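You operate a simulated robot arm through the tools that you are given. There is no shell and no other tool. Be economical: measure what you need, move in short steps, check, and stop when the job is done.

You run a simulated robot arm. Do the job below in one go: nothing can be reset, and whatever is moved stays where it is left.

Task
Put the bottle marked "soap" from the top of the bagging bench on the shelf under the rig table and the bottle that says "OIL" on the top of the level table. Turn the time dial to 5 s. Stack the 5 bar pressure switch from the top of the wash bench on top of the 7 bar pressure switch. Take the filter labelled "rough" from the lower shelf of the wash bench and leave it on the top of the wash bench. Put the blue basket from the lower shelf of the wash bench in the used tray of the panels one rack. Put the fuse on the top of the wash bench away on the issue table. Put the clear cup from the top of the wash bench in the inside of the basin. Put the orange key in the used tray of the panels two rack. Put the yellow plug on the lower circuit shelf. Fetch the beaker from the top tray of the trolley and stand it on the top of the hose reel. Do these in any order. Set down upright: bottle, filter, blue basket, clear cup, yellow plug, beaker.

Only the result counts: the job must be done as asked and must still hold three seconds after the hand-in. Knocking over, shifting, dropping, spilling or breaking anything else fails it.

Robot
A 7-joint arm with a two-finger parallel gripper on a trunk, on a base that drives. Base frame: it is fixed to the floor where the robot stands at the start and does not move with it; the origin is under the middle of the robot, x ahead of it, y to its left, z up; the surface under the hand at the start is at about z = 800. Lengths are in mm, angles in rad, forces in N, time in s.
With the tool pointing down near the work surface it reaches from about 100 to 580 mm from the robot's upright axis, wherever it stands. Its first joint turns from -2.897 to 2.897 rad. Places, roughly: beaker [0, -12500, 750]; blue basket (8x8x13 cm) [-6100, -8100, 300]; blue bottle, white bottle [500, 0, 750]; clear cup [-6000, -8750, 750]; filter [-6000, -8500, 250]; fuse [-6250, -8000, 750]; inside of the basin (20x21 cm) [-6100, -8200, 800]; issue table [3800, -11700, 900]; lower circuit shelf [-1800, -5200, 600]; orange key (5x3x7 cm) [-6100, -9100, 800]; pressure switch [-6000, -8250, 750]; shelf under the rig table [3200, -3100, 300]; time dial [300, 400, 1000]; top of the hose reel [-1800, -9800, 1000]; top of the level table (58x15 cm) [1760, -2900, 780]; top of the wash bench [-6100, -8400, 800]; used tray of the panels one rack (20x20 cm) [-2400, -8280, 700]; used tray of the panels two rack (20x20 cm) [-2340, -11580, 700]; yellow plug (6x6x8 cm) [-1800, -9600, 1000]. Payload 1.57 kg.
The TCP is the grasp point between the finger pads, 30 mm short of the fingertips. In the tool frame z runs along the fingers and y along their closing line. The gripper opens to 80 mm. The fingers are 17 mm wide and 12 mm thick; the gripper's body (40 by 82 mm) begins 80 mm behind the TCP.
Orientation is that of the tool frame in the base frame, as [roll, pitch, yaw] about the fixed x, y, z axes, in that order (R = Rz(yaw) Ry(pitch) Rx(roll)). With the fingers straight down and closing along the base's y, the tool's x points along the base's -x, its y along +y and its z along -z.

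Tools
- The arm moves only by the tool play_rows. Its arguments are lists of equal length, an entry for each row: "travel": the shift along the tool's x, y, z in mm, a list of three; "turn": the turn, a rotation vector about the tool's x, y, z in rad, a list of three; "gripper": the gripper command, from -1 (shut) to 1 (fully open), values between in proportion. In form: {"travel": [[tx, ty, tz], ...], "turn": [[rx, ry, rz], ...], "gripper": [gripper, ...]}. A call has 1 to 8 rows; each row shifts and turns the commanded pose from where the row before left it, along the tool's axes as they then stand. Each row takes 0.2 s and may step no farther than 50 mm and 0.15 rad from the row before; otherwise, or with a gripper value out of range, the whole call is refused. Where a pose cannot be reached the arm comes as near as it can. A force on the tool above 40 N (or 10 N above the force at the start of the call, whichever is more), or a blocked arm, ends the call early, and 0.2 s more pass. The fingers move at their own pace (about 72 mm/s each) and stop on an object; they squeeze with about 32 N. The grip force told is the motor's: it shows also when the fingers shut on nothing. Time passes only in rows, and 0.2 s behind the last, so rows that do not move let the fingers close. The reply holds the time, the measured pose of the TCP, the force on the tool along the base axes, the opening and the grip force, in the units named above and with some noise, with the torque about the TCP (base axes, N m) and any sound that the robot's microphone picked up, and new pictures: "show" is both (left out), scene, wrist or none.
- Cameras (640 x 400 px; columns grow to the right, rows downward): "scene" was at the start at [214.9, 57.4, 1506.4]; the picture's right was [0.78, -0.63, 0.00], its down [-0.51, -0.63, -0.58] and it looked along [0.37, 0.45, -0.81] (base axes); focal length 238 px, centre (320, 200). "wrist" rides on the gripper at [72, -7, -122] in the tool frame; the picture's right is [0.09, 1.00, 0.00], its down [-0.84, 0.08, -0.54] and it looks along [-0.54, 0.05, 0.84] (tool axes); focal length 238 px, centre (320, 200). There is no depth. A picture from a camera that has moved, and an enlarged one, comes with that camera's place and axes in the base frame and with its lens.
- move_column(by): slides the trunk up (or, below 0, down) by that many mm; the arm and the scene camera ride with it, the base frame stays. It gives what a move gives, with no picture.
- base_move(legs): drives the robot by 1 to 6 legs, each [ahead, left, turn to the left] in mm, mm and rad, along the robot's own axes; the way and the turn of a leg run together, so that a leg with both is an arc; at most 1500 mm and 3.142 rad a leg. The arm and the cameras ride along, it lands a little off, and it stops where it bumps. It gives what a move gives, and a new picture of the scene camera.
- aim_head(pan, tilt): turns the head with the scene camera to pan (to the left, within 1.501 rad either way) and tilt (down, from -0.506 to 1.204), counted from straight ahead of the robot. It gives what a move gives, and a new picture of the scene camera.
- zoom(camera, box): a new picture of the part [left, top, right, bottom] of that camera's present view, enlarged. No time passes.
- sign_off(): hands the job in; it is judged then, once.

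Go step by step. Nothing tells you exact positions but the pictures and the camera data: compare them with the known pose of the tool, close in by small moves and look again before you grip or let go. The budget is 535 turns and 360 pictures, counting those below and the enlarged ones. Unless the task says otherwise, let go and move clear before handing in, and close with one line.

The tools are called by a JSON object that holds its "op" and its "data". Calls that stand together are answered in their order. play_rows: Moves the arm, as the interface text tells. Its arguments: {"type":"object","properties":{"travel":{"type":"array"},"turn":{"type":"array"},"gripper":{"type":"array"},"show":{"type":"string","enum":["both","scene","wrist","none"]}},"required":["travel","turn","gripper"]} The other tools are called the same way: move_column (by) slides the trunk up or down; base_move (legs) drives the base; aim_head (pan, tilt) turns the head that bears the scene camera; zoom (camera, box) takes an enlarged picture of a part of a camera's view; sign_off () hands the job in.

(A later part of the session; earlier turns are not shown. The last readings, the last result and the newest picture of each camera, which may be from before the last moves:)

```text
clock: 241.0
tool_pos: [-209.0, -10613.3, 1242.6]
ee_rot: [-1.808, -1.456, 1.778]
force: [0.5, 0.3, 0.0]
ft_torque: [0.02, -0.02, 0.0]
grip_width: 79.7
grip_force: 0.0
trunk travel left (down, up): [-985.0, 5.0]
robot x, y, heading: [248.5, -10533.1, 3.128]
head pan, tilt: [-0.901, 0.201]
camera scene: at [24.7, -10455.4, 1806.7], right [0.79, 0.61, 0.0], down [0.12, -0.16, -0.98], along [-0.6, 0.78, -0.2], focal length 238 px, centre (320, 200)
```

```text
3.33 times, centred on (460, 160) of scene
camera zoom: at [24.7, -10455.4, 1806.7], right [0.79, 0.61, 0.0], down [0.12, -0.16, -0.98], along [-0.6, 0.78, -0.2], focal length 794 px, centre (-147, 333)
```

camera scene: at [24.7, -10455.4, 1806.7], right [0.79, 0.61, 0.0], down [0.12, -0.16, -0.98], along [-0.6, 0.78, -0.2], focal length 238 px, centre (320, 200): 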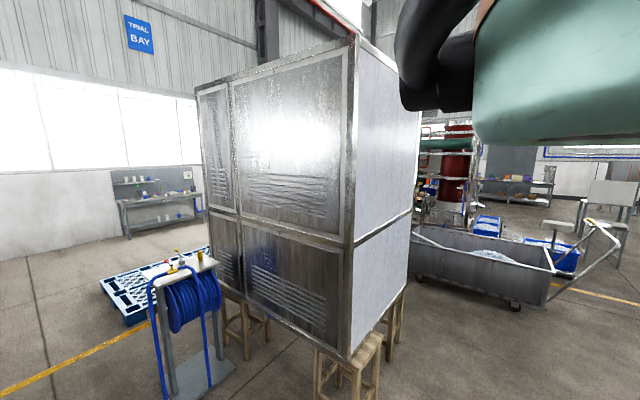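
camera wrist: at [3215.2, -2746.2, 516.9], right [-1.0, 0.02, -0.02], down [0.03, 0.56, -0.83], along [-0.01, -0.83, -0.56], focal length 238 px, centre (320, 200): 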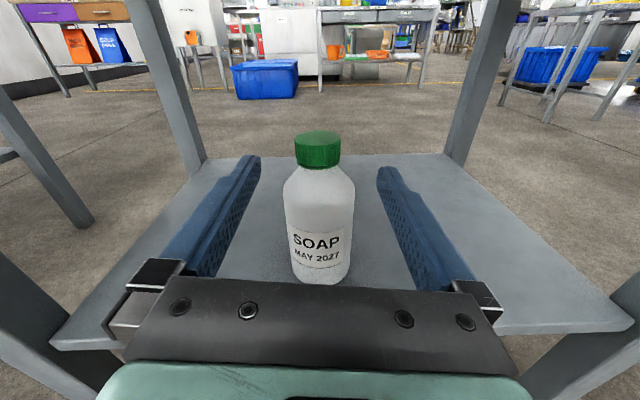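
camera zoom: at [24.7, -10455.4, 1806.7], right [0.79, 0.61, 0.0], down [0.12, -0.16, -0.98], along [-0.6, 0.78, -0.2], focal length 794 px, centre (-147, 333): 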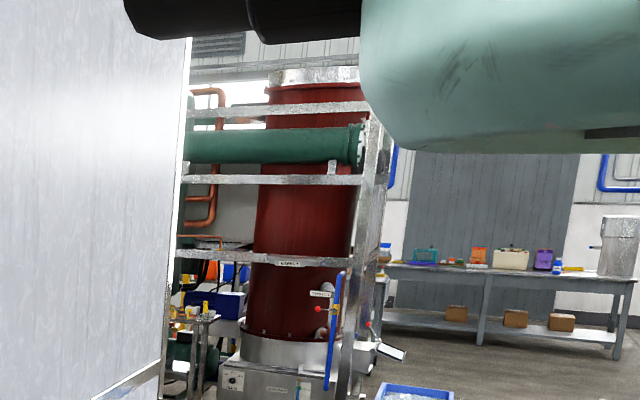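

{"op": "base_move", "data": {"legs": [[1100, 0, 0], [0, -900, 0]]}}

{"op": "zoom", "data": {"camera": "wrist", "box": [0, 0, 640, 400]}}

```text
clock: 250.2
tool_pos: [-1276.8, -9900.8, 1235.3]
ee_rot: [-2.073, -1.519, 2.046]
force: [0.2, 0.1, 0.6]
ft_torque: [0.0, -0.04, -0.06]
grip_width: 79.8
grip_force: 0.0
trunk travel left (down, up): [-985.0, 5.0]
robot x, y, heading: [-818.1, -9756.5, 3.126]
head pan, tilt: [-0.901, 0.201]
stopped in leg 2: the robot was blocked; the commanded pose is now the measured one
camera scene: at [-1043.3, -9778.7, 1809.4], right [0.79, 0.61, 0.04], down [0.12, -0.09, -0.99], along [-0.6, 0.79, -0.15], focal length 238 px, centre (320, 200)
```

scene: 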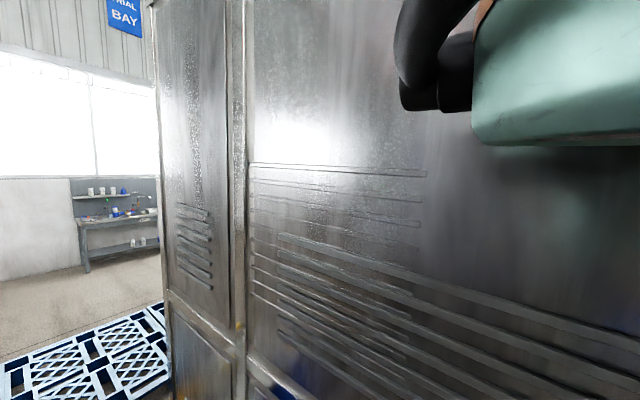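

```text
1.00 times, centred on (320, 200) of wrist (not enlarged: the box is as wide or as high as the picture)
camera zoom: at [-1155.8, -9908.1, 1310.0], right [0.03, 1.0, 0.05], down [0.56, 0.02, -0.83], along [-0.83, 0.05, -0.56], focal length 238 px, centre (320, 200)
```

zoom: 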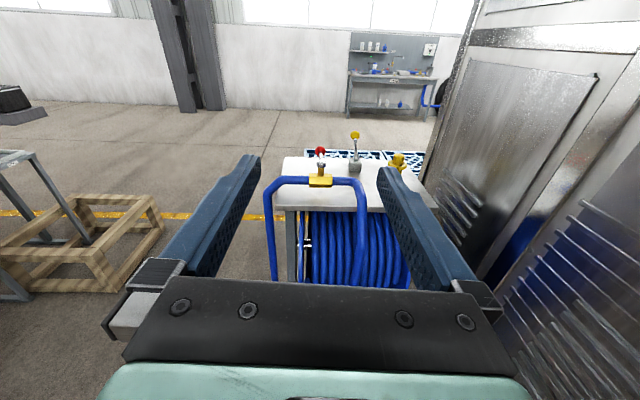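

{"op": "base_move", "data": {"legs": [[0, 150, 0]]}}

{"op": "aim_head", "data": {"pan": -0.6, "tilt": 0.5}}

```text
clock: 251.5
tool_pos: [-1279.7, -9981.5, 1241.8]
ee_rot: [-1.806, -1.454, 1.773]
force: [-0.7, 0.2, 0.5]
ft_torque: [-0.04, 0.02, 0.04]
grip_width: 80.1
grip_force: 0.0
trunk travel left (down, up): [-985.0, 5.0]
robot x, y, heading: [-817.8, -9906.5, 3.12]
head pan, tilt: [-0.901, 0.201]
camera scene: at [-1046.0, -9823.0, 1806.4], right [0.8, 0.61, 0.0], down [0.12, -0.16, -0.98], along [-0.59, 0.78, -0.2], focal length 238 px, centre (320, 200)
```

scene: 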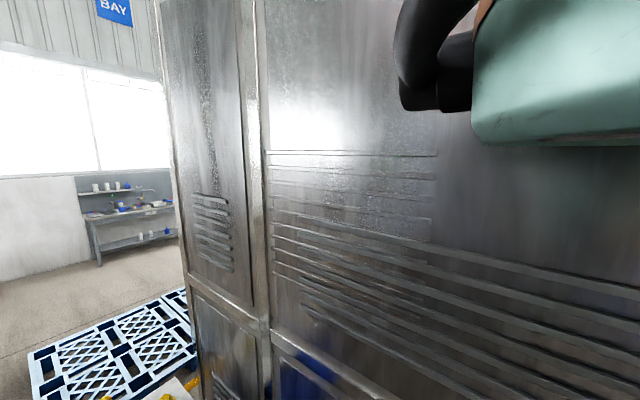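

```text
clock: 252.3
tool_pos: [-1280.7, -9985.4, 1242.4]
ee_rot: [-1.809, -1.459, 1.772]
force: [0.2, -0.3, -0.1]
ft_torque: [0.0, 0.01, 0.0]
grip_width: 80.0
grip_force: 0.1
trunk travel left (down, up): [-985.0, 5.0]
robot x, y, heading: [-821.2, -9906.3, 3.124]
head pan, tilt: [-0.6, 0.499]
camera scene: at [-1063.1, -9850.0, 1779.2], right [0.58, 0.81, 0.0], down [0.39, -0.28, -0.88], along [-0.71, 0.51, -0.48], focal length 238 px, centre (320, 200)
```

scene: 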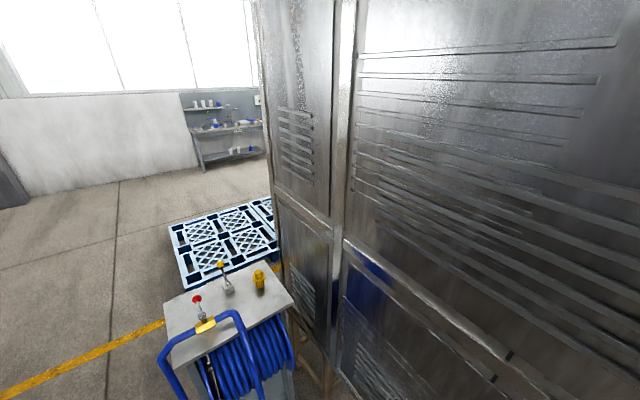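

{"op": "play_rows", "data": {"travel": [[0, 0, 0], [0, 0, 0], [0, 0, 0], [0, 0, 0], [0, 0, 0], [0, 0, 0], [0, 0, 0], [0, 0, 0]], "turn": [[0, -0.15, 0], [0, -0.15, 0], [0, -0.15, 0], [0, -0.15, 0], [0, -0.15, 0], [0, -0.15, 0], [0, -0.15, 0], [0, -0.15, 0]], "gripper": [1, 1, 1, 1, 1, 1, 1, 1], "show": "none"}}

{"op": "play_rows", "data": {"travel": [[0, 0, 0], [0, 0, 0], [0, 0, 0], [0, 0, 0], [0, 0, 0], [0, 0, 0], [0, 0, 0], [0, 0, 0]], "turn": [[0, -0.15, 0], [0, -0.15, 0], [0, 0, 0.15], [0, 0, 0.15], [0, 0, 0.15], [0, 0, 0.15], [0, 0, 0.15], [0, 0, 0.15]], "gripper": [1, 1, 1, 1, 1, 1, 1, 1], "show": "none"}}

{"op": "play_rows", "data": {"travel": [[0, 0, 0], [0, 0, 0], [0, 0, 0], [0, 0, 0], [0, 0, 0], [0, 0, 0], [0, 0, 0], [0, 0, 0]], "turn": [[0, 0, 0.15], [0, 0, 0.15], [0, 0, 0.15], [0, 0, 0.15], [0, 0, 0.15], [0, 0, 0.15], [0, 0, 0.15], [0, 0, 0.15]], "gripper": [1, 1, 1, 1, 1, 1, 1, 1], "show": "none"}}

{"op": "play_rows", "data": {"travel": [[0, 0, 0], [0, 0, 0], [0, 0, 0], [0, 0, 0], [0, 0, 0], [0, 0, 0], [0, 0, 0], [0, 0, 0]], "turn": [[0, 0, 0.15], [0, 0, 0.15], [0, 0, 0.15], [0, 0, 0.15], [0, 0, 0.15], [0, 0, 0.15], [0, 0, 0.14], [0, 0, 0]], "gripper": [1, 1, 1, 1, 1, 1, 1, 1], "show": "none"}}

```text
clock: 254.1
tool_pos: [-1238.7, -10001.8, 1216.2]
ee_rot: [-2.995, -0.835, 2.982]
force: [-1.0, 0.0, 0.1]
ft_torque: [0.04, 0.03, 0.0]
grip_width: 79.9
grip_force: 0.1
out of reach, approached as far as the arm can: row 4, 5, 6, 7, 8
trunk travel left (down, up): [-985.0, 5.0]
robot x, y, heading: [-817.9, -9905.4, 3.124]
head pan, tilt: [-0.6, 0.499]
```

```text
clock: 255.9
tool_pos: [-1238.9, -10001.1, 1216.2]
ee_rot: [-2.373, -0.395, 1.984]
force: [0.0, 0.3, 0.4]
ft_torque: [0.0, 0.03, -0.02]
grip_width: 79.9
grip_force: 0.0
out of reach, approached as far as the arm can: row 1, 2
trunk travel left (down, up): [-985.0, 5.0]
robot x, y, heading: [-817.8, -9908.6, 3.124]
head pan, tilt: [-0.6, 0.499]
```

```text
clock: 257.7
tool_pos: [-1239.9, -10001.6, 1217.8]
ee_rot: [-2.413, 0.477, 1.132]
force: [0.3, -0.3, 0.7]
ft_torque: [0.0, 0.01, 0.0]
grip_width: 80.2
grip_force: 0.0
trunk travel left (down, up): [-985.0, 5.0]
robot x, y, heading: [-820.6, -9903.5, 3.119]
head pan, tilt: [-0.6, 0.499]
```

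```text
clock: 259.5
tool_pos: [-1238.9, -10001.7, 1215.1]
ee_rot: [2.996, 0.835, -0.158]
force: [0.8, 0.3, -0.1]
ft_torque: [-0.02, 0.02, 0.01]
grip_width: 79.8
grip_force: 0.1
trunk travel left (down, up): [-985.0, 5.0]
robot x, y, heading: [-820.1, -9902.5, 3.124]
head pan, tilt: [-0.6, 0.499]
```

{"op": "base_move", "data": {"legs": [[420, 0, 0]]}}

{"op": "play_rows", "data": {"travel": [[0, 40, 0], [0, 40, 0], [0, 40, 0], [0, 40, 0], [0, 40, 0], [0, 40, 0], [0, 40, 0]], "turn": [[0, 0, 0], [0, 0, 0], [0, 0, 0], [0, 0, 0], [0, 0, 0], [0, 0, 0], [0, 0, 0]], "gripper": [1, 1, 1, 1, 1, 1, 1], "show": "wrist"}}

```text
clock: 262.1
tool_pos: [-1658.6, -9996.3, 1216.5]
ee_rot: [2.999, 0.838, -0.152]
force: [0.3, -0.9, 0.9]
ft_torque: [-0.01, -0.01, -0.01]
grip_width: 80.1
grip_force: 0.1
trunk travel left (down, up): [-985.0, 5.0]
robot x, y, heading: [-1237.6, -9897.1, 3.126]
head pan, tilt: [-0.6, 0.499]
camera scene: at [-1482.4, -9842.4, 1779.2], right [0.58, 0.82, 0.0], down [0.39, -0.28, -0.88], along [-0.72, 0.51, -0.48], focal length 238 px, centre (320, 200)
```

scene: 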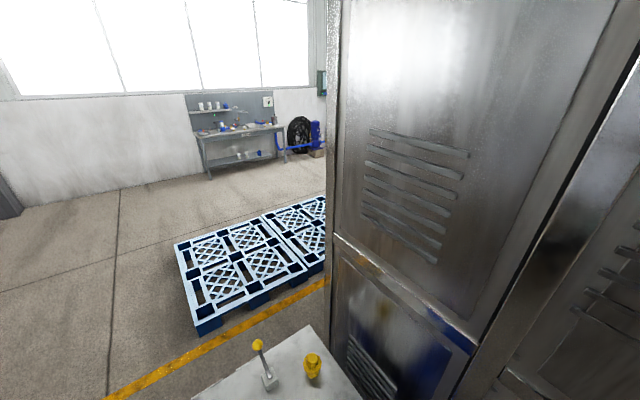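

```text
clock: 263.7
tool_pos: [-1670.7, -10277.9, 1243.6]
ee_rot: [2.998, 0.838, -0.147]
force: [0.4, -0.6, 0.1]
ft_torque: [-0.01, 0.01, 0.01]
grip_width: 80.1
grip_force: 0.0
trunk travel left (down, up): [-985.0, 5.0]
robot x, y, heading: [-1238.4, -9899.7, 3.127]
head pan, tilt: [-0.6, 0.499]
camera wrist: at [-1529.4, -10275.9, 1269.6], right [0.02, -1.0, 0.03], down [-0.15, 0.02, 0.99], along [-0.99, -0.03, -0.15], focal length 238 px, centre (320, 200)
```

wrist: 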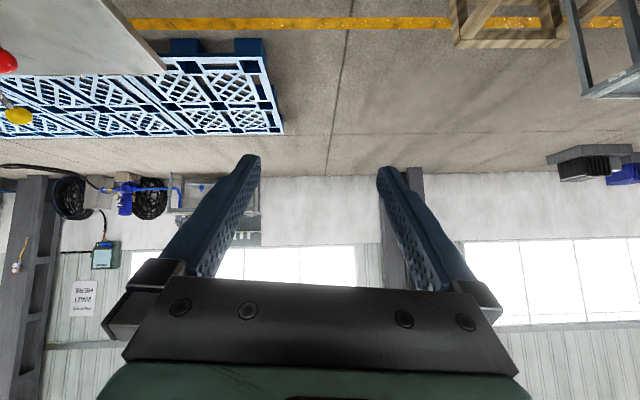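

{"op": "play_rows", "data": {"travel": [[0, 0, 0], [0, -49, 0], [0, -49, 0], [0, -49, 0], [0, -49, 0], [0, -49, 0], [0, -49, 0], [0, -49, 0]], "turn": [[0.033, 0, -0.098], [0, 0, 0], [0, 0, 0], [0, 0, 0], [0, 0, 0], [0, 0, 0], [0, 0, 0], [0, 0, 0]], "gripper": [1, 1, 1, 1, 1, 1, 1, 1], "show": "none"}}

{"op": "play_rows", "data": {"travel": [[0, -49, 0], [0, -49, 0], [0, -49, 0], [0, -49, 0], [0, -49, 0], [0, -49, 0]], "turn": [[0, 0, 0], [0, 0, 0], [0, 0, 0], [0, 0, 0], [0, 0, 0], [0, 0, 0]], "gripper": [1, 1, 1, 1, 1, 1], "show": "wrist"}}

```text
clock: 265.5
tool_pos: [-1671.1, -9930.5, 1244.0]
ee_rot: [3.14, 0.846, -0.004]
force: [-0.3, 0.4, 0.1]
ft_torque: [-0.03, 0.0, 0.01]
grip_width: 79.8
grip_force: 0.1
trunk travel left (down, up): [-985.0, 5.0]
robot x, y, heading: [-1240.7, -9898.5, 3.124]
head pan, tilt: [-0.6, 0.499]
```

```text
clock: 266.9
tool_pos: [-1666.5, -9636.5, 1241.2]
ee_rot: [3.135, 0.842, -0.011]
force: [3.3, 3.5, 0.7]
ft_torque: [-0.22, 0.17, 0.2]
grip_width: 79.8
grip_force: 0.1
trunk travel left (down, up): [-985.0, 5.0]
robot x, y, heading: [-1238.1, -9898.9, 3.123]
head pan, tilt: [-0.6, 0.499]
camera wrist: at [-1526.4, -9631.7, 1269.4], right [0.06, -1.0, -0.06], down [-0.15, -0.07, 0.99], along [-0.99, -0.04, -0.16], focal length 238 px, centre (320, 200)
```

wrist: 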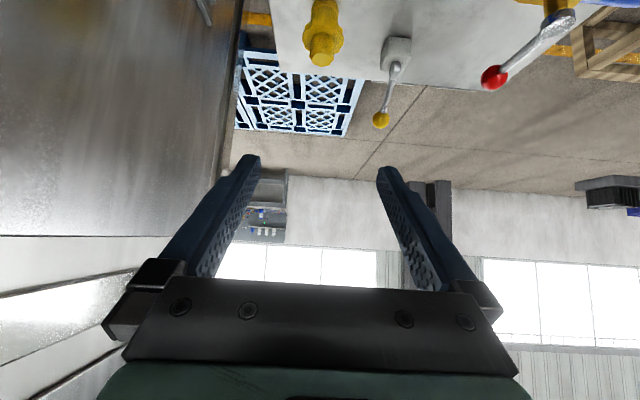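

{"op": "play_rows", "data": {"travel": [[0, 20, 0], [0, 0, 0]], "turn": [[0, 0, 0], [0, 0, 0]], "gripper": [1, 1], "show": "none"}}

{"op": "aim_head", "data": {"pan": -0.5, "tilt": 0.95}}

```text
clock: 267.5
tool_pos: [-1669.9, -9656.9, 1243.9]
ee_rot: [3.139, 0.843, -0.005]
force: [0.0, 0.0, 0.1]
ft_torque: [-0.02, -0.02, 0.02]
grip_width: 79.9
grip_force: 0.0
trunk travel left (down, up): [-985.0, 5.0]
robot x, y, heading: [-1237.7, -9899.4, 3.128]
head pan, tilt: [-0.6, 0.499]
```

```text
clock: 268.4
tool_pos: [-1668.3, -9658.5, 1243.5]
ee_rot: [3.14, 0.846, -0.007]
force: [-0.7, -0.3, -0.3]
ft_torque: [-0.01, -0.01, 0.03]
grip_width: 80.0
grip_force: 0.0
trunk travel left (down, up): [-985.0, 5.0]
robot x, y, heading: [-1236.0, -9897.9, 3.127]
head pan, tilt: [-0.499, 0.949]
camera scene: at [-1472.1, -9859.0, 1741.7], right [0.49, 0.87, 0.0], down [0.71, -0.4, -0.58], along [-0.51, 0.29, -0.81], focal length 238 px, centre (320, 200)
```

scene: 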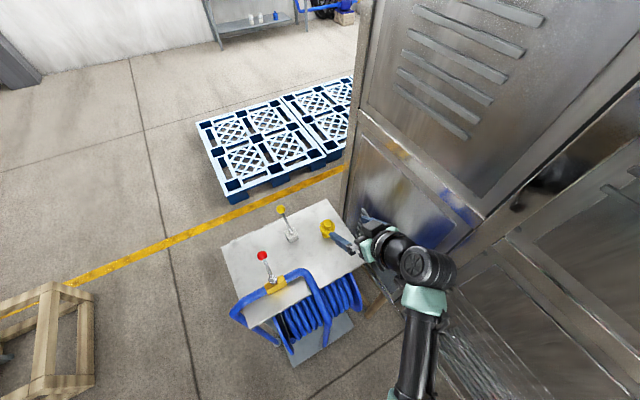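

{"op": "play_rows", "data": {"travel": [[0, 48, 0], [0, 48, 0], [0, 48, 0], [0, 48, 0], [0, 48, 0]], "turn": [[0, 0, 0], [0, 0, 0], [0, 0, 0], [0, 0, 0], [0, 0, 0]], "gripper": [1, 1, 1, 1, 1], "show": "none"}}

{"op": "base_move", "data": {"legs": [[0, 500, 0], [0, 0, -1.556], [0, 590, 0]]}}

{"op": "aim_head", "data": {"pan": 0.0, "tilt": 0.8}}

```text
clock: 269.6
tool_pos: [-1671.2, -9896.5, 1244.3]
ee_rot: [3.14, 0.845, -0.007]
force: [-0.9, -0.5, 0.2]
ft_torque: [0.02, -0.02, -0.02]
grip_width: 79.8
grip_force: 0.0
trunk travel left (down, up): [-985.0, 5.0]
robot x, y, heading: [-1239.5, -9901.1, 3.125]
head pan, tilt: [-0.499, 0.949]
```

```text
clock: 279.3
tool_pos: [-1849.4, -9969.0, 1244.2]
ee_rot: [3.14, 0.845, -1.549]
force: [0.3, -1.1, 0.1]
ft_torque: [0.01, -0.03, 0.01]
grip_width: 80.0
grip_force: 0.1
trunk travel left (down, up): [-985.0, 5.0]
robot x, y, heading: [-1845.0, -10402.4, 1.578]
head pan, tilt: [-0.499, 0.949]
camera scene: at [-1809.6, -10167.8, 1741.6], right [0.88, -0.47, 0.0], down [-0.38, -0.72, -0.58], along [0.27, 0.51, -0.81], focal length 238 px, centre (320, 200)
```

scene: 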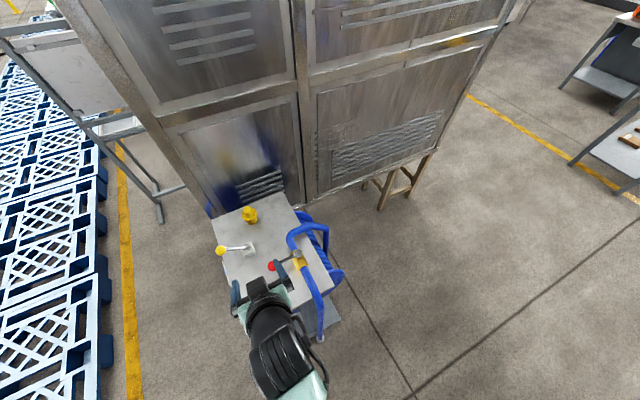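

```text
clock: 280.2
tool_pos: [-1850.0, -9970.2, 1244.3]
ee_rot: [3.14, 0.846, -1.55]
force: [0.3, 0.0, 0.7]
ft_torque: [0.02, 0.02, -0.03]
grip_width: 79.8
grip_force: 0.1
trunk travel left (down, up): [-985.0, 5.0]
robot x, y, heading: [-1839.3, -10404.2, 1.577]
head pan, tilt: [0.0, 0.799]
camera scene: at [-1844.8, -10151.4, 1753.1], right [1.0, 0.01, 0.0], down [0.01, -0.72, -0.7], along [-0.01, 0.7, -0.72], focal length 238 px, centre (320, 200)
```

scene: 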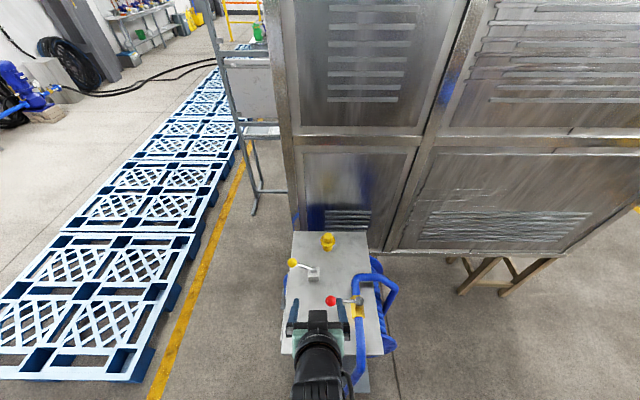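

{"op": "aim_head", "data": {"pan": 0.5, "tilt": 1.2}}

```text
clock: 281.1
tool_pos: [-1849.3, -9969.9, 1244.7]
ee_rot: [3.14, 0.845, -1.549]
force: [-0.2, -0.4, 1.1]
ft_torque: [0.03, 0.0, 0.0]
grip_width: 80.2
grip_force: 0.1
trunk travel left (down, up): [-985.0, 5.0]
robot x, y, heading: [-1840.9, -10406.3, 1.579]
head pan, tilt: [0.499, 1.201]
camera scene: at [-1871.6, -10183.1, 1725.4], right [0.87, 0.49, 0.0], down [0.45, -0.81, -0.36], along [-0.18, 0.32, -0.93], focal length 238 px, centre (320, 200)
```

scene: 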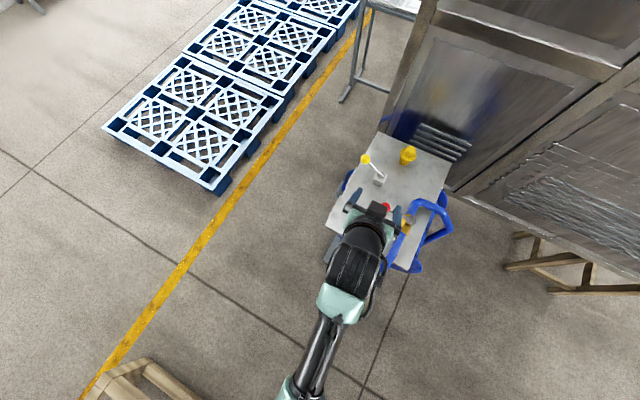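

{"op": "base_move", "data": {"legs": [[250, 0, 0]]}}

{"op": "play_rows", "data": {"travel": [[34, -6, 30.5], [34, -6, 30.5], [34, -6, 30.5], [33, -6, 30.5], [0, 0, 0]], "turn": [[0, 0, 0], [0, 0, 0], [0, 0, 0], [0, 0, 0], [0, 0, 0]], "gripper": [1, 1, 1, 1, 1], "show": "wrist"}}

```text
clock: 283.1
tool_pos: [-1851.7, -9729.9, 1243.5]
ee_rot: [3.14, 0.842, -1.554]
force: [-0.5, 0.4, 0.1]
ft_torque: [-0.03, 0.0, -0.01]
grip_width: 80.3
grip_force: 0.1
trunk travel left (down, up): [-985.0, 5.0]
robot x, y, heading: [-1841.6, -10164.9, 1.569]
head pan, tilt: [0.499, 1.201]
stopped in leg 1: the robot was blocked; the commanded pose is now the measured one
camera scene: at [-1873.5, -9943.3, 1725.0], right [0.88, 0.48, 0.0], down [0.45, -0.82, -0.36], along [-0.18, 0.32, -0.93], focal length 238 px, centre (320, 200)
```

scene: 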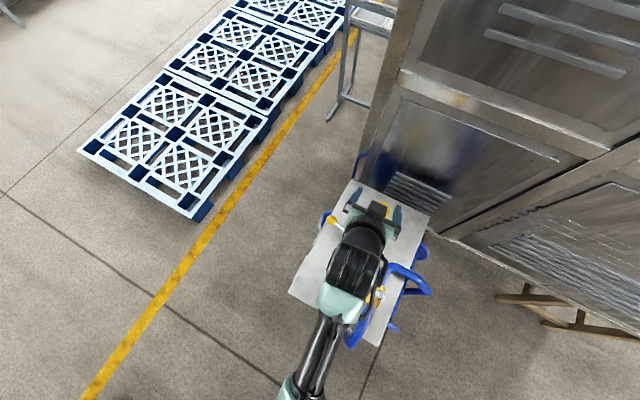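

```text
clock: 284.2
tool_pos: [-1828.0, -9732.4, 1061.8]
ee_rot: [-3.141, 0.845, -1.554]
force: [-0.1, -1.0, 0.2]
ft_torque: [-0.01, -0.01, 0.01]
grip_width: 80.1
grip_force: 0.0
trunk travel left (down, up): [-985.0, 5.0]
robot x, y, heading: [-1843.2, -10167.9, 1.578]
head pan, tilt: [0.499, 1.201]
camera wrist: at [-1818.8, -9871.0, 1089.9], right [-0.99, -0.08, -0.07], down [-0.08, 0.15, 0.99], along [-0.07, 0.99, -0.15], focal length 238 px, centre (320, 200)
```

wrist: 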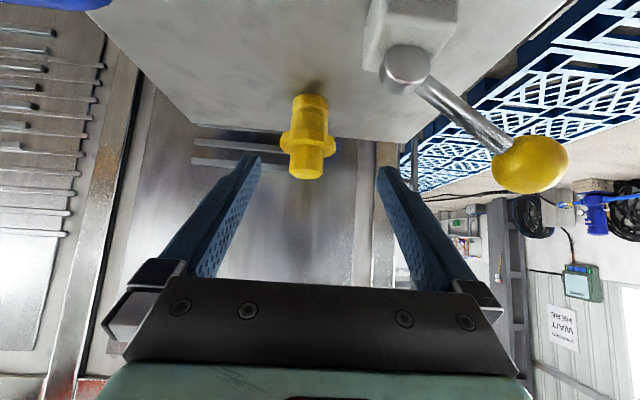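

{"op": "base_move", "data": {"legs": [[-15, 0, 0]]}}

{"op": "play_rows", "data": {"travel": [[-5.6, -4, 42], [-5.6, -4, 42], [0, 0, 0]], "turn": [[0, 0, 0], [0, 0, 0], [0, 0, 0]], "gripper": [1, 1, 1], "show": "wrist"}}

```text
clock: 285.0
tool_pos: [-1828.4, -9742.2, 1062.5]
ee_rot: [3.14, 0.84, -1.556]
force: [0.4, 0.6, 0.2]
ft_torque: [0.01, 0.0, -0.01]
grip_width: 80.1
grip_force: 0.0
trunk travel left (down, up): [-985.0, 5.0]
robot x, y, heading: [-1846.4, -10179.6, 1.575]
head pan, tilt: [0.499, 1.201]
camera scene: at [-1873.5, -9956.5, 1724.8], right [0.88, 0.48, 0.0], down [0.45, -0.82, -0.36], along [-0.18, 0.31, -0.93], focal length 238 px, centre (320, 200)
```

scene: 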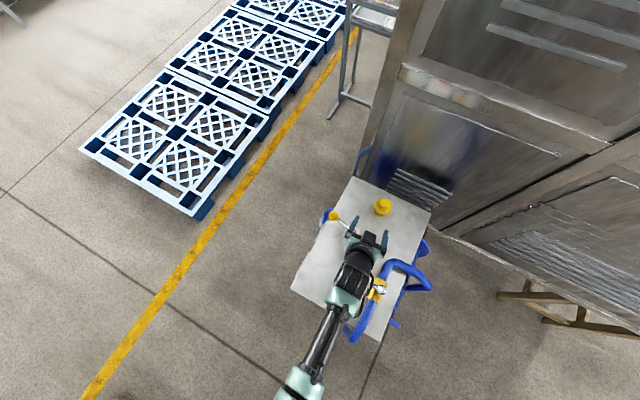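

```text
clock: 285.8
tool_pos: [-1822.6, -9678.2, 1015.4]
ee_rot: [-3.141, 0.847, -1.554]
force: [-0.4, -0.2, -0.5]
ft_torque: [-0.06, 0.01, 0.05]
grip_width: 79.8
grip_force: 0.0
trunk travel left (down, up): [-985.0, 5.0]
robot x, y, heading: [-1842.9, -10182.4, 1.578]
head pan, tilt: [0.499, 1.201]
camera wrist: at [-1812.3, -9817.2, 1041.7], right [-0.99, -0.08, -0.07], down [-0.08, 0.15, 0.99], along [-0.07, 0.99, -0.15], focal length 238 px, centre (320, 200)
```

wrist: 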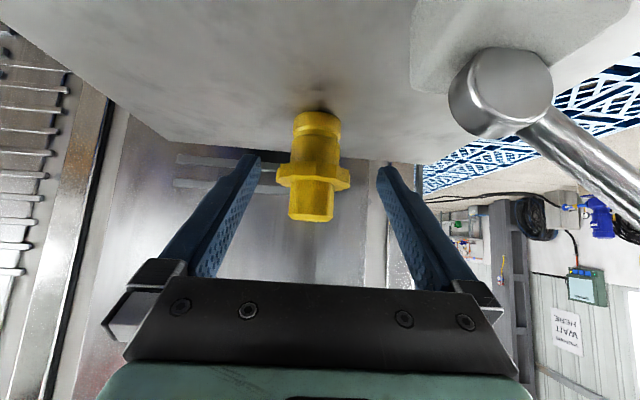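

{"op": "play_rows", "data": {"travel": [[-11, -5, 41], [0, 0, 0]], "turn": [[0, 0, 0], [0, 0, 0]], "gripper": [1, 1], "show": "wrist"}}

```text
clock: 286.4
tool_pos: [-1816.9, -9638.9, 996.7]
ee_rot: [3.14, 0.847, -1.555]
force: [-0.1, 0.9, 0.1]
ft_torque: [0.01, -0.01, -0.02]
grip_width: 80.0
grip_force: 0.0
trunk travel left (down, up): [-985.0, 5.0]
robot x, y, heading: [-1848.3, -10179.6, 1.577]
head pan, tilt: [0.499, 1.201]
camera wrist: at [-1807.8, -9779.8, 1022.9], right [-0.99, -0.08, -0.07], down [-0.08, 0.15, 0.99], along [-0.07, 0.99, -0.15], focal length 238 px, centre (320, 200)
```

wrist: 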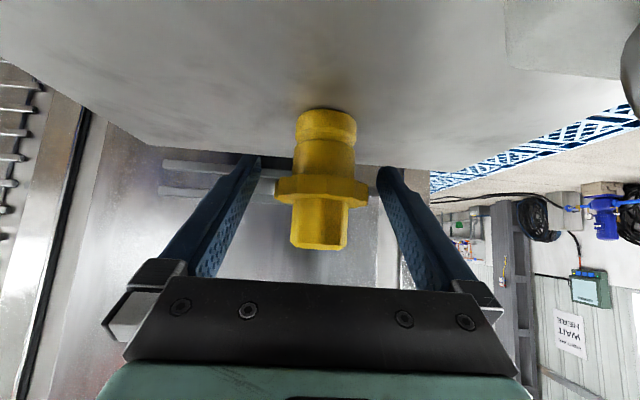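

{"op": "play_rows", "data": {"travel": [[0, 0, 0], [0, 0, 0], [0, 0, 0], [0, 0, 0]], "turn": [[0, 0, 0], [0, 0, 0], [0, 0, 0], [0, 0, 0]], "gripper": [0.3, -0.5, -0.5, -0.5], "show": "wrist"}}

```text
clock: 287.4
tool_pos: [-1818.0, -9639.7, 994.7]
ee_rot: [3.141, 0.845, -1.556]
force: [0.0, 0.3, 0.7]
ft_torque: [0.03, 0.02, -0.01]
grip_width: 56.6
grip_force: 31.9
trunk travel left (down, up): [-985.0, 5.0]
robot x, y, heading: [-1846.8, -10181.3, 1.575]
head pan, tilt: [0.499, 1.201]
camera wrist: at [-1807.9, -9779.2, 1022.6], right [-0.99, -0.08, -0.07], down [-0.08, 0.15, 0.99], along [-0.07, 0.99, -0.15], focal length 238 px, centre (320, 200)
```

wrist: 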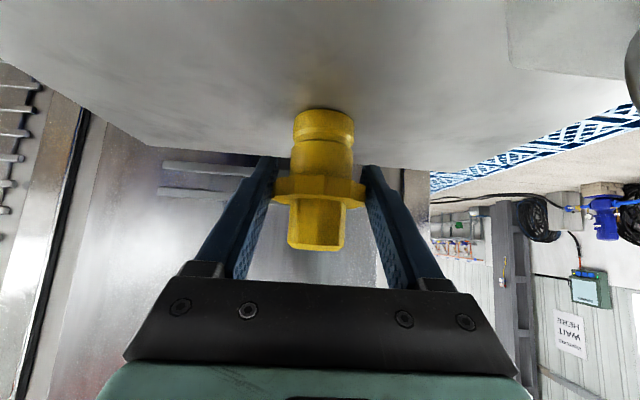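

{"op": "play_rows", "data": {"travel": [[-15, 0, -13], [-30, 0, -27], [-30, 0, -27], [-30, 0, -27], [-30, 0, -27], [0, 0, -40], [0, 0, 0]], "turn": [[0, 0, 0], [0, 0, 0], [0, 0, 0], [0, 0, 0], [0, 0, 0], [0, 0, 0], [0, 0, 0]], "gripper": [-0.5, -0.5, -0.5, -0.5, -0.5, -0.5, -0.5], "show": "wrist"}}

```text
clock: 289.0
tool_pos: [-1818.3, -9668.4, 1203.8]
ee_rot: [3.14, 0.843, -1.555]
force: [0.3, -0.1, -1.3]
ft_torque: [0.0, -0.02, -0.02]
grip_width: 56.3
grip_force: 32.3
trunk travel left (down, up): [-985.0, 5.0]
robot x, y, heading: [-1843.9, -10179.7, 1.575]
head pan, tilt: [0.499, 1.201]
camera wrist: at [-1808.6, -9809.4, 1231.0], right [-0.99, -0.08, -0.07], down [-0.08, 0.15, 0.99], along [-0.07, 0.99, -0.16], focal length 238 px, centre (320, 200)
```

wrist: 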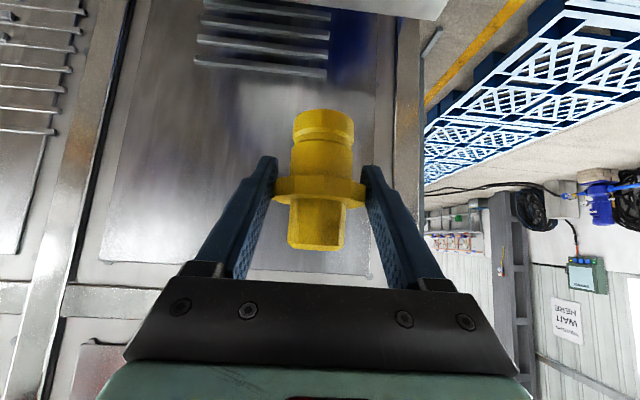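

{"op": "base_move", "data": {"legs": [[-330, 0, 0], [0, -1500, 0], [0, -700, 0], [1400, 0, 0], [1400, 0, 0]]}}

{"op": "aim_head", "data": {"pan": 0.9, "tilt": 0.3}}

```text
clock: 314.8
tool_pos: [102.9, -7154.6, 1204.2]
ee_rot: [3.139, 0.844, -1.478]
force: [-0.5, 0.5, -0.8]
ft_torque: [-0.02, 0.0, -0.03]
grip_width: 56.6
grip_force: 31.9
trunk travel left (down, up): [-985.0, 5.0]
robot x, y, heading: [116.0, -7670.0, 1.659]
head pan, tilt: [0.499, 1.201]
camera scene: at [70.3, -7449.0, 1725.4], right [0.84, 0.55, 0.0], down [0.51, -0.78, -0.36], along [-0.2, 0.3, -0.93], focal length 238 px, centre (320, 200)
```

scene: 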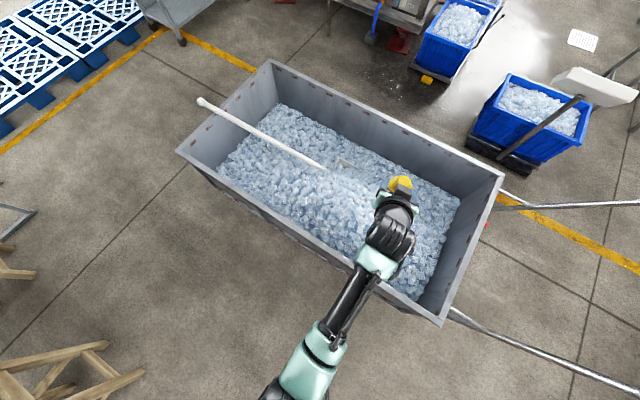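

```text
clock: 316.0
tool_pos: [103.3, -7154.3, 1204.7]
ee_rot: [3.139, 0.844, -1.478]
force: [0.1, 0.9, -0.1]
ft_torque: [0.01, -0.01, 0.0]
grip_width: 56.4
grip_force: 31.8
trunk travel left (down, up): [-985.0, 5.0]
robot x, y, heading: [116.2, -7662.8, 1.656]
head pan, tilt: [0.901, 0.3]
camera scene: at [23.3, -7443.4, 1797.4], right [0.56, 0.83, 0.0], down [0.25, -0.16, -0.95], along [-0.79, 0.53, -0.3], focal length 238 px, centre (320, 200)
```

scene: 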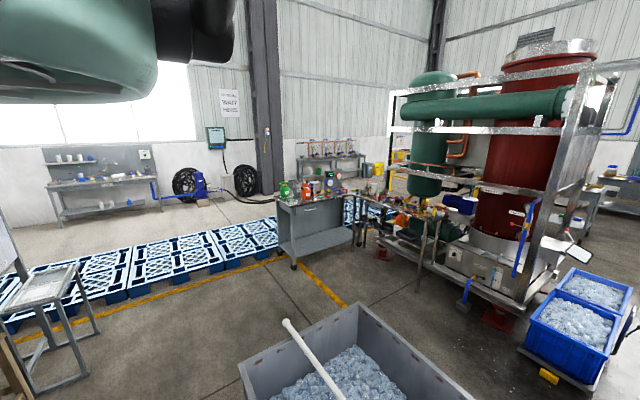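

{"op": "zoom", "data": {"camera": "scene", "box": [330, 160, 490, 280]}}

{"op": "zoom", "data": {"camera": "scene", "box": [30, 130, 170, 230]}}

```text
3.33 times, centred on (410, 220) of scene
camera zoom: at [23.3, -7443.4, 1797.4], right [0.56, 0.83, 0.0], down [0.25, -0.16, -0.95], along [-0.79, 0.53, -0.3], focal length 794 px, centre (20, 133)
```

zoom: 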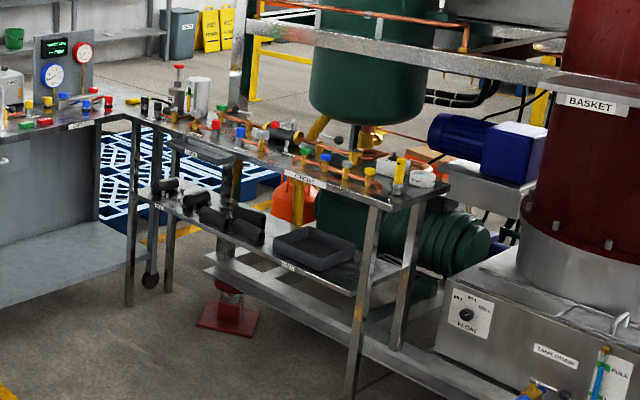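

```text
4.00 times, centred on (100, 180) of scene
camera zoom: at [23.3, -7443.4, 1797.4], right [0.56, 0.83, 0.0], down [0.25, -0.16, -0.95], along [-0.79, 0.53, -0.3], focal length 952 px, centre (1200, 280)
```

zoom: 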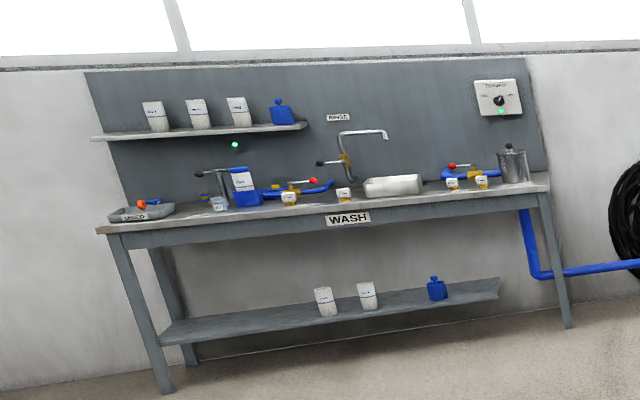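

{"op": "base_move", "data": {"legs": [[0, 0, -0.085], [0, 1500, 0], [0, 300, 0], [1250, 0, 0]]}}

{"op": "aim_head", "data": {"pan": 0.0, "tilt": 0.6}}

```text
clock: 331.4
tool_pos: [-1638.6, -5897.2, 1203.4]
ee_rot: [3.141, 0.844, -1.554]
force: [-0.8, -0.1, -0.6]
ft_torque: [0.01, -0.01, 0.01]
grip_width: 56.6
grip_force: 32.3
trunk travel left (down, up): [-985.0, 5.0]
robot x, y, heading: [-1661.8, -6408.3, 1.577]
head pan, tilt: [0.901, 0.3]
camera scene: at [-1740.2, -6179.8, 1797.5], right [0.62, 0.79, 0.0], down [0.23, -0.18, -0.96], along [-0.75, 0.59, -0.3], focal length 238 px, centre (320, 200)
```

scene: 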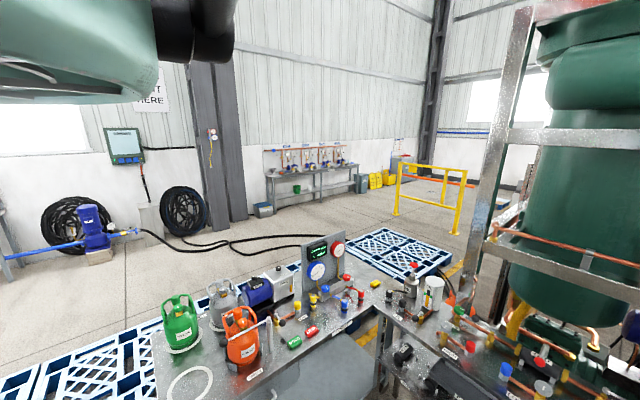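

```text
clock: 332.6
tool_pos: [-1638.4, -5898.0, 1204.9]
ee_rot: [3.139, 0.846, -1.555]
force: [0.3, -0.5, -0.2]
ft_torque: [0.0, -0.02, -0.04]
grip_width: 56.3
grip_force: 31.8
trunk travel left (down, up): [-985.0, 5.0]
robot x, y, heading: [-1668.4, -6413.2, 1.576]
head pan, tilt: [0.0, 0.6]
camera scene: at [-1667.3, -6148.6, 1770.0], right [1.0, 0.01, 0.0], down [0.0, -0.56, -0.83], along [0.0, 0.83, -0.56], focal length 238 px, centre (320, 200)
```

scene: 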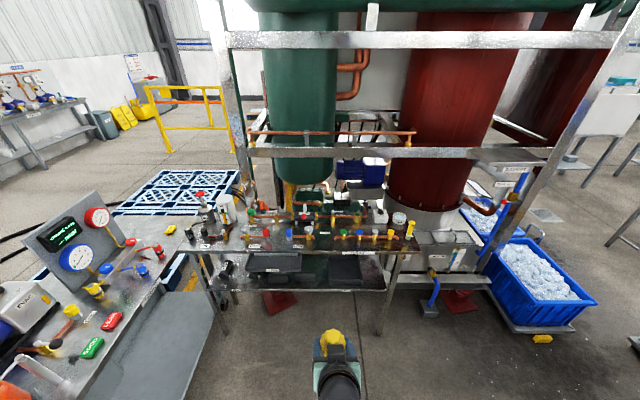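

{"op": "zoom", "data": {"camera": "scene", "box": [180, 190, 440, 350]}}

```text
2.46 times, centred on (310, 270) of scene
camera zoom: at [-1667.3, -6148.6, 1770.0], right [1.0, 0.01, 0.0], down [0.0, -0.56, -0.83], along [0.0, 0.83, -0.56], focal length 586 px, centre (345, 28)
```

zoom: 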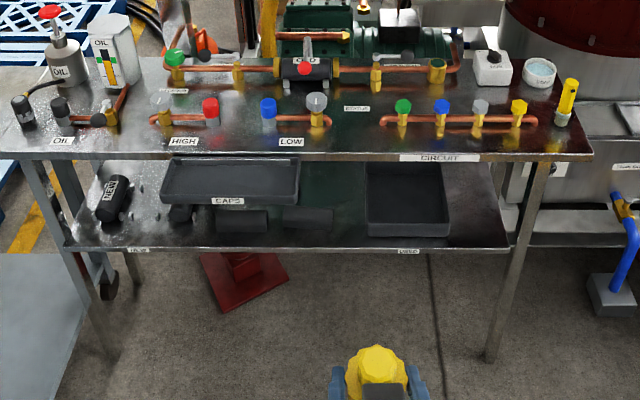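

{"op": "move_column", "data": {"by": -400}}

{"op": "move_column", "data": {"by": -150}}

{"op": "aim_head", "data": {"pan": 0.15, "tilt": 0.5}}

{"op": "zoom", "data": {"camera": "scene", "box": [160, 120, 480, 320]}}

```text
clock: 336.4
tool_pos: [-1638.3, -5896.8, 804.1]
ee_rot: [3.14, 0.845, -1.556]
force: [0.2, -0.2, 0.3]
ft_torque: [0.0, 0.02, 0.0]
grip_width: 56.5
grip_force: 32.0
trunk travel left (down, up): [-585.0, 405.0]
robot x, y, heading: [-1664.8, -6408.1, 1.573]
head pan, tilt: [0.0, 0.6]
```

```text
clock: 338.2
tool_pos: [-1638.5, -5897.3, 653.8]
ee_rot: [3.14, 0.843, -1.556]
force: [0.2, 0.1, -0.7]
ft_torque: [0.0, 0.0, 0.01]
grip_width: 56.4
grip_force: 32.2
trunk travel left (down, up): [-435.0, 555.0]
robot x, y, heading: [-1666.6, -6409.2, 1.577]
head pan, tilt: [0.0, 0.6]
```

```text
clock: 338.9
tool_pos: [-1638.6, -5897.5, 654.2]
ee_rot: [3.139, 0.846, -1.556]
force: [0.0, 0.0, -0.5]
ft_torque: [0.02, -0.03, 0.02]
grip_width: 56.6
grip_force: 31.3
trunk travel left (down, up): [-435.0, 555.0]
robot x, y, heading: [-1665.8, -6410.5, 1.578]
head pan, tilt: [0.15, 0.499]
camera scene: at [-1680.7, -6147.2, 1229.0], right [0.99, 0.15, 0.0], down [0.07, -0.47, -0.88], along [-0.13, 0.87, -0.48], focal length 238 px, centre (320, 200)
```

scene: 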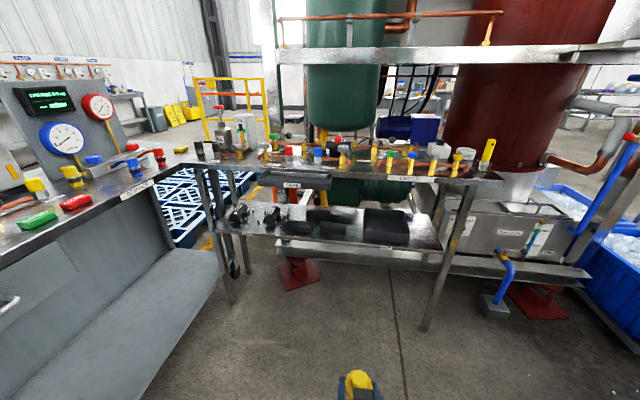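

```text
2.00 times, centred on (320, 220) of scene
camera zoom: at [-1680.7, -6147.2, 1229.0], right [0.99, 0.15, 0.0], down [0.07, -0.47, -0.88], along [-0.13, 0.87, -0.48], focal length 476 px, centre (320, 160)
```

zoom: 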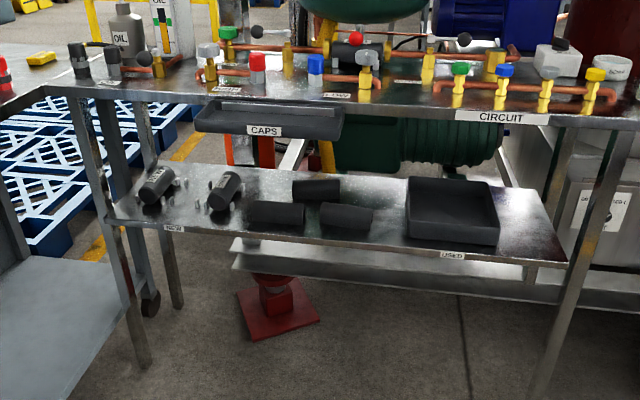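

{"op": "base_move", "data": {"legs": [[0, -272, 0], [400, 0, 0]]}}

{"op": "move_column", "data": {"by": 45}}

{"op": "zoom", "data": {"camera": "wrist", "box": [0, 0, 640, 400]}}

```text
clock: 342.9
tool_pos: [-1363.9, -5489.6, 654.0]
ee_rot: [3.141, 0.843, -1.558]
force: [0.0, 0.3, -0.9]
ft_torque: [0.03, -0.01, -0.02]
grip_width: 56.7
grip_force: 31.8
trunk travel left (down, up): [-435.0, 555.0]
robot x, y, heading: [-1391.1, -6000.3, 1.57]
head pan, tilt: [0.15, 0.499]
camera scene: at [-1405.9, -5739.6, 1229.0], right [0.99, 0.15, 0.0], down [0.07, -0.47, -0.88], along [-0.13, 0.87, -0.48], focal length 238 px, centre (320, 200)
```

scene: 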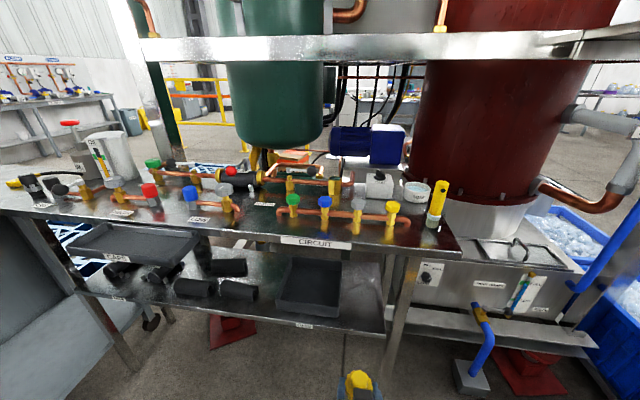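

```text
clock: 343.8
tool_pos: [-1363.7, -5490.3, 700.0]
ee_rot: [3.141, 0.843, -1.559]
force: [-0.9, -0.4, -0.9]
ft_torque: [0.05, 0.01, 0.02]
grip_width: 56.2
grip_force: 32.2
trunk travel left (down, up): [-480.0, 510.0]
robot x, y, heading: [-1391.7, -5997.0, 1.571]
head pan, tilt: [0.15, 0.499]
```

```text
1.00 times, centred on (320, 200) of wrist (not enlarged: the box is as wide or as high as the picture)
camera zoom: at [-1353.6, -5630.2, 725.9], right [-0.99, -0.07, -0.07], down [-0.08, 0.15, 0.99], along [-0.06, 0.99, -0.15], focal length 238 px, centre (320, 200)
```

zoom: 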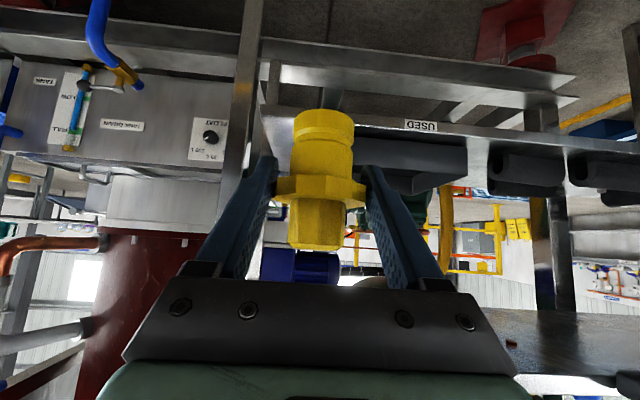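

{"op": "play_rows", "data": {"travel": [[0, -8, 0], [0, 0, 0]], "turn": [[0, 0, 0], [0, 0, 0]], "gripper": [-0.5, -0.5], "show": "none"}}

{"op": "base_move", "data": {"legs": [[140, 0, 0]]}}

{"op": "zoom", "data": {"camera": "wrist", "box": [0, 0, 640, 400]}}

```text
clock: 344.4
tool_pos: [-1354.2, -5490.3, 698.0]
ee_rot: [3.139, 0.844, -1.559]
force: [0.2, -0.3, -0.3]
ft_torque: [0.02, -0.01, -0.02]
grip_width: 56.5
grip_force: 32.0
trunk travel left (down, up): [-480.0, 510.0]
robot x, y, heading: [-1392.6, -6000.8, 1.57]
head pan, tilt: [0.15, 0.499]
```

```text
clock: 345.7
tool_pos: [-1356.5, -5351.9, 698.6]
ee_rot: [3.139, 0.842, -1.558]
force: [-0.1, -0.8, -0.6]
ft_torque: [0.04, -0.02, -0.01]
grip_width: 56.4
grip_force: 32.0
trunk travel left (down, up): [-480.0, 510.0]
robot x, y, heading: [-1392.0, -5863.0, 1.575]
head pan, tilt: [0.15, 0.499]
camera scene: at [-1406.2, -5599.8, 1273.9], right [0.99, 0.15, 0.0], down [0.07, -0.47, -0.88], along [-0.13, 0.87, -0.48], focal length 238 px, centre (320, 200)
```

scene: 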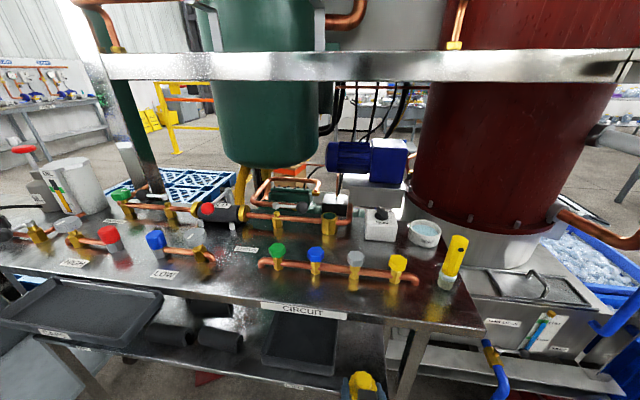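

```text
1.00 times, centred on (320, 200) of wrist (not enlarged: the box is as wide or as high as the picture)
camera zoom: at [-1346.0, -5490.8, 725.5], right [-0.99, -0.07, -0.07], down [-0.08, 0.15, 0.99], along [-0.06, 0.99, -0.16], focal length 238 px, centre (320, 200)
```

zoom: 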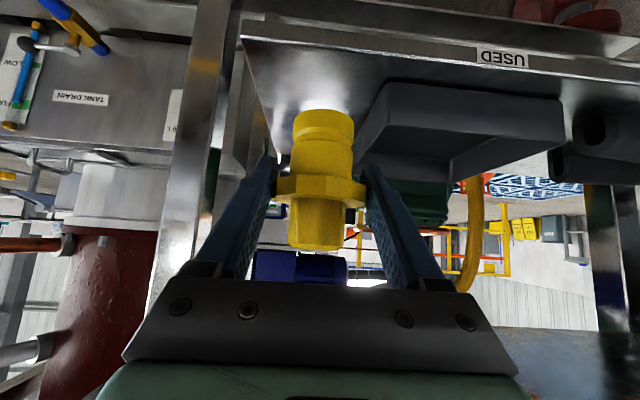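

{"op": "zoom", "data": {"camera": "wrist", "box": [180, 20, 420, 180]}}

```text
2.50 times, centred on (300, 100) of wrist
camera zoom: at [-1346.0, -5490.8, 725.5], right [-0.99, -0.07, -0.07], down [-0.08, 0.15, 0.99], along [-0.06, 0.99, -0.16], focal length 596 px, centre (370, 450)
```

zoom: 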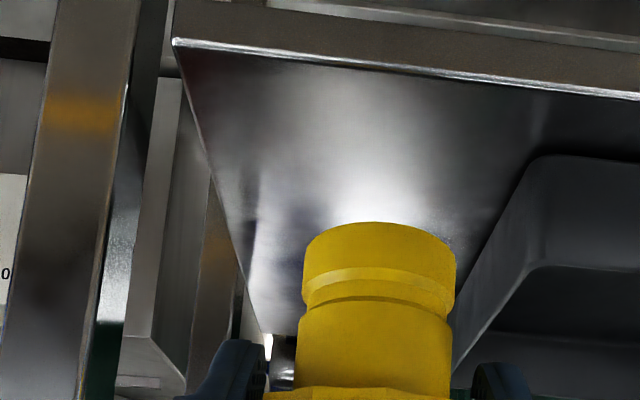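

{"op": "play_rows", "data": {"travel": [[0, -10, 0], [0, 0, 0]], "turn": [[0, 0, 0], [0, 0, 0]], "gripper": [-0.5, -0.5], "show": "none"}}

{"op": "base_move", "data": {"legs": [[58, 0, 0]]}}

{"op": "zoom", "data": {"camera": "wrist", "box": [0, 0, 640, 400]}}

```text
clock: 346.3
tool_pos: [-1346.0, -5351.5, 698.5]
ee_rot: [3.141, 0.844, -1.559]
force: [0.2, 0.2, 0.3]
ft_torque: [0.0, 0.0, -0.01]
grip_width: 56.4
grip_force: 31.9
trunk travel left (down, up): [-480.0, 510.0]
robot x, y, heading: [-1388.4, -5860.0, 1.573]
head pan, tilt: [0.15, 0.499]
```

```text
clock: 347.3
tool_pos: [-1344.1, -5293.7, 699.7]
ee_rot: [3.139, 0.843, -1.559]
force: [0.6, 0.2, -0.6]
ft_torque: [0.04, -0.02, 0.0]
grip_width: 56.3
grip_force: 32.1
trunk travel left (down, up): [-480.0, 510.0]
robot x, y, heading: [-1390.4, -5803.3, 1.572]
head pan, tilt: [0.15, 0.499]
camera scene: at [-1406.0, -5542.9, 1273.9], right [0.99, 0.15, 0.0], down [0.07, -0.47, -0.88], along [-0.13, 0.87, -0.48], focal length 238 px, centre (320, 200)
```

scene: 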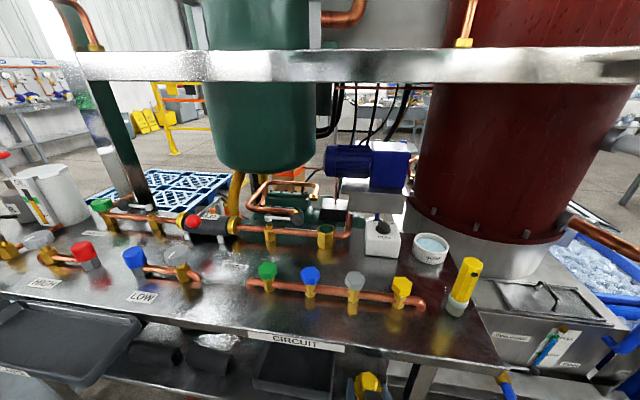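

```text
1.00 times, centred on (320, 200) of wrist (not enlarged: the box is as wide or as high as the picture)
camera zoom: at [-1335.3, -5434.3, 726.1], right [-0.99, -0.07, -0.07], down [-0.08, 0.15, 0.99], along [-0.06, 0.99, -0.16], focal length 238 px, centre (320, 200)
```

zoom: 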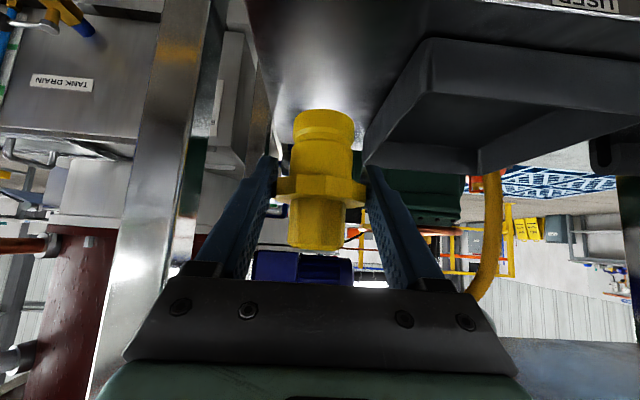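

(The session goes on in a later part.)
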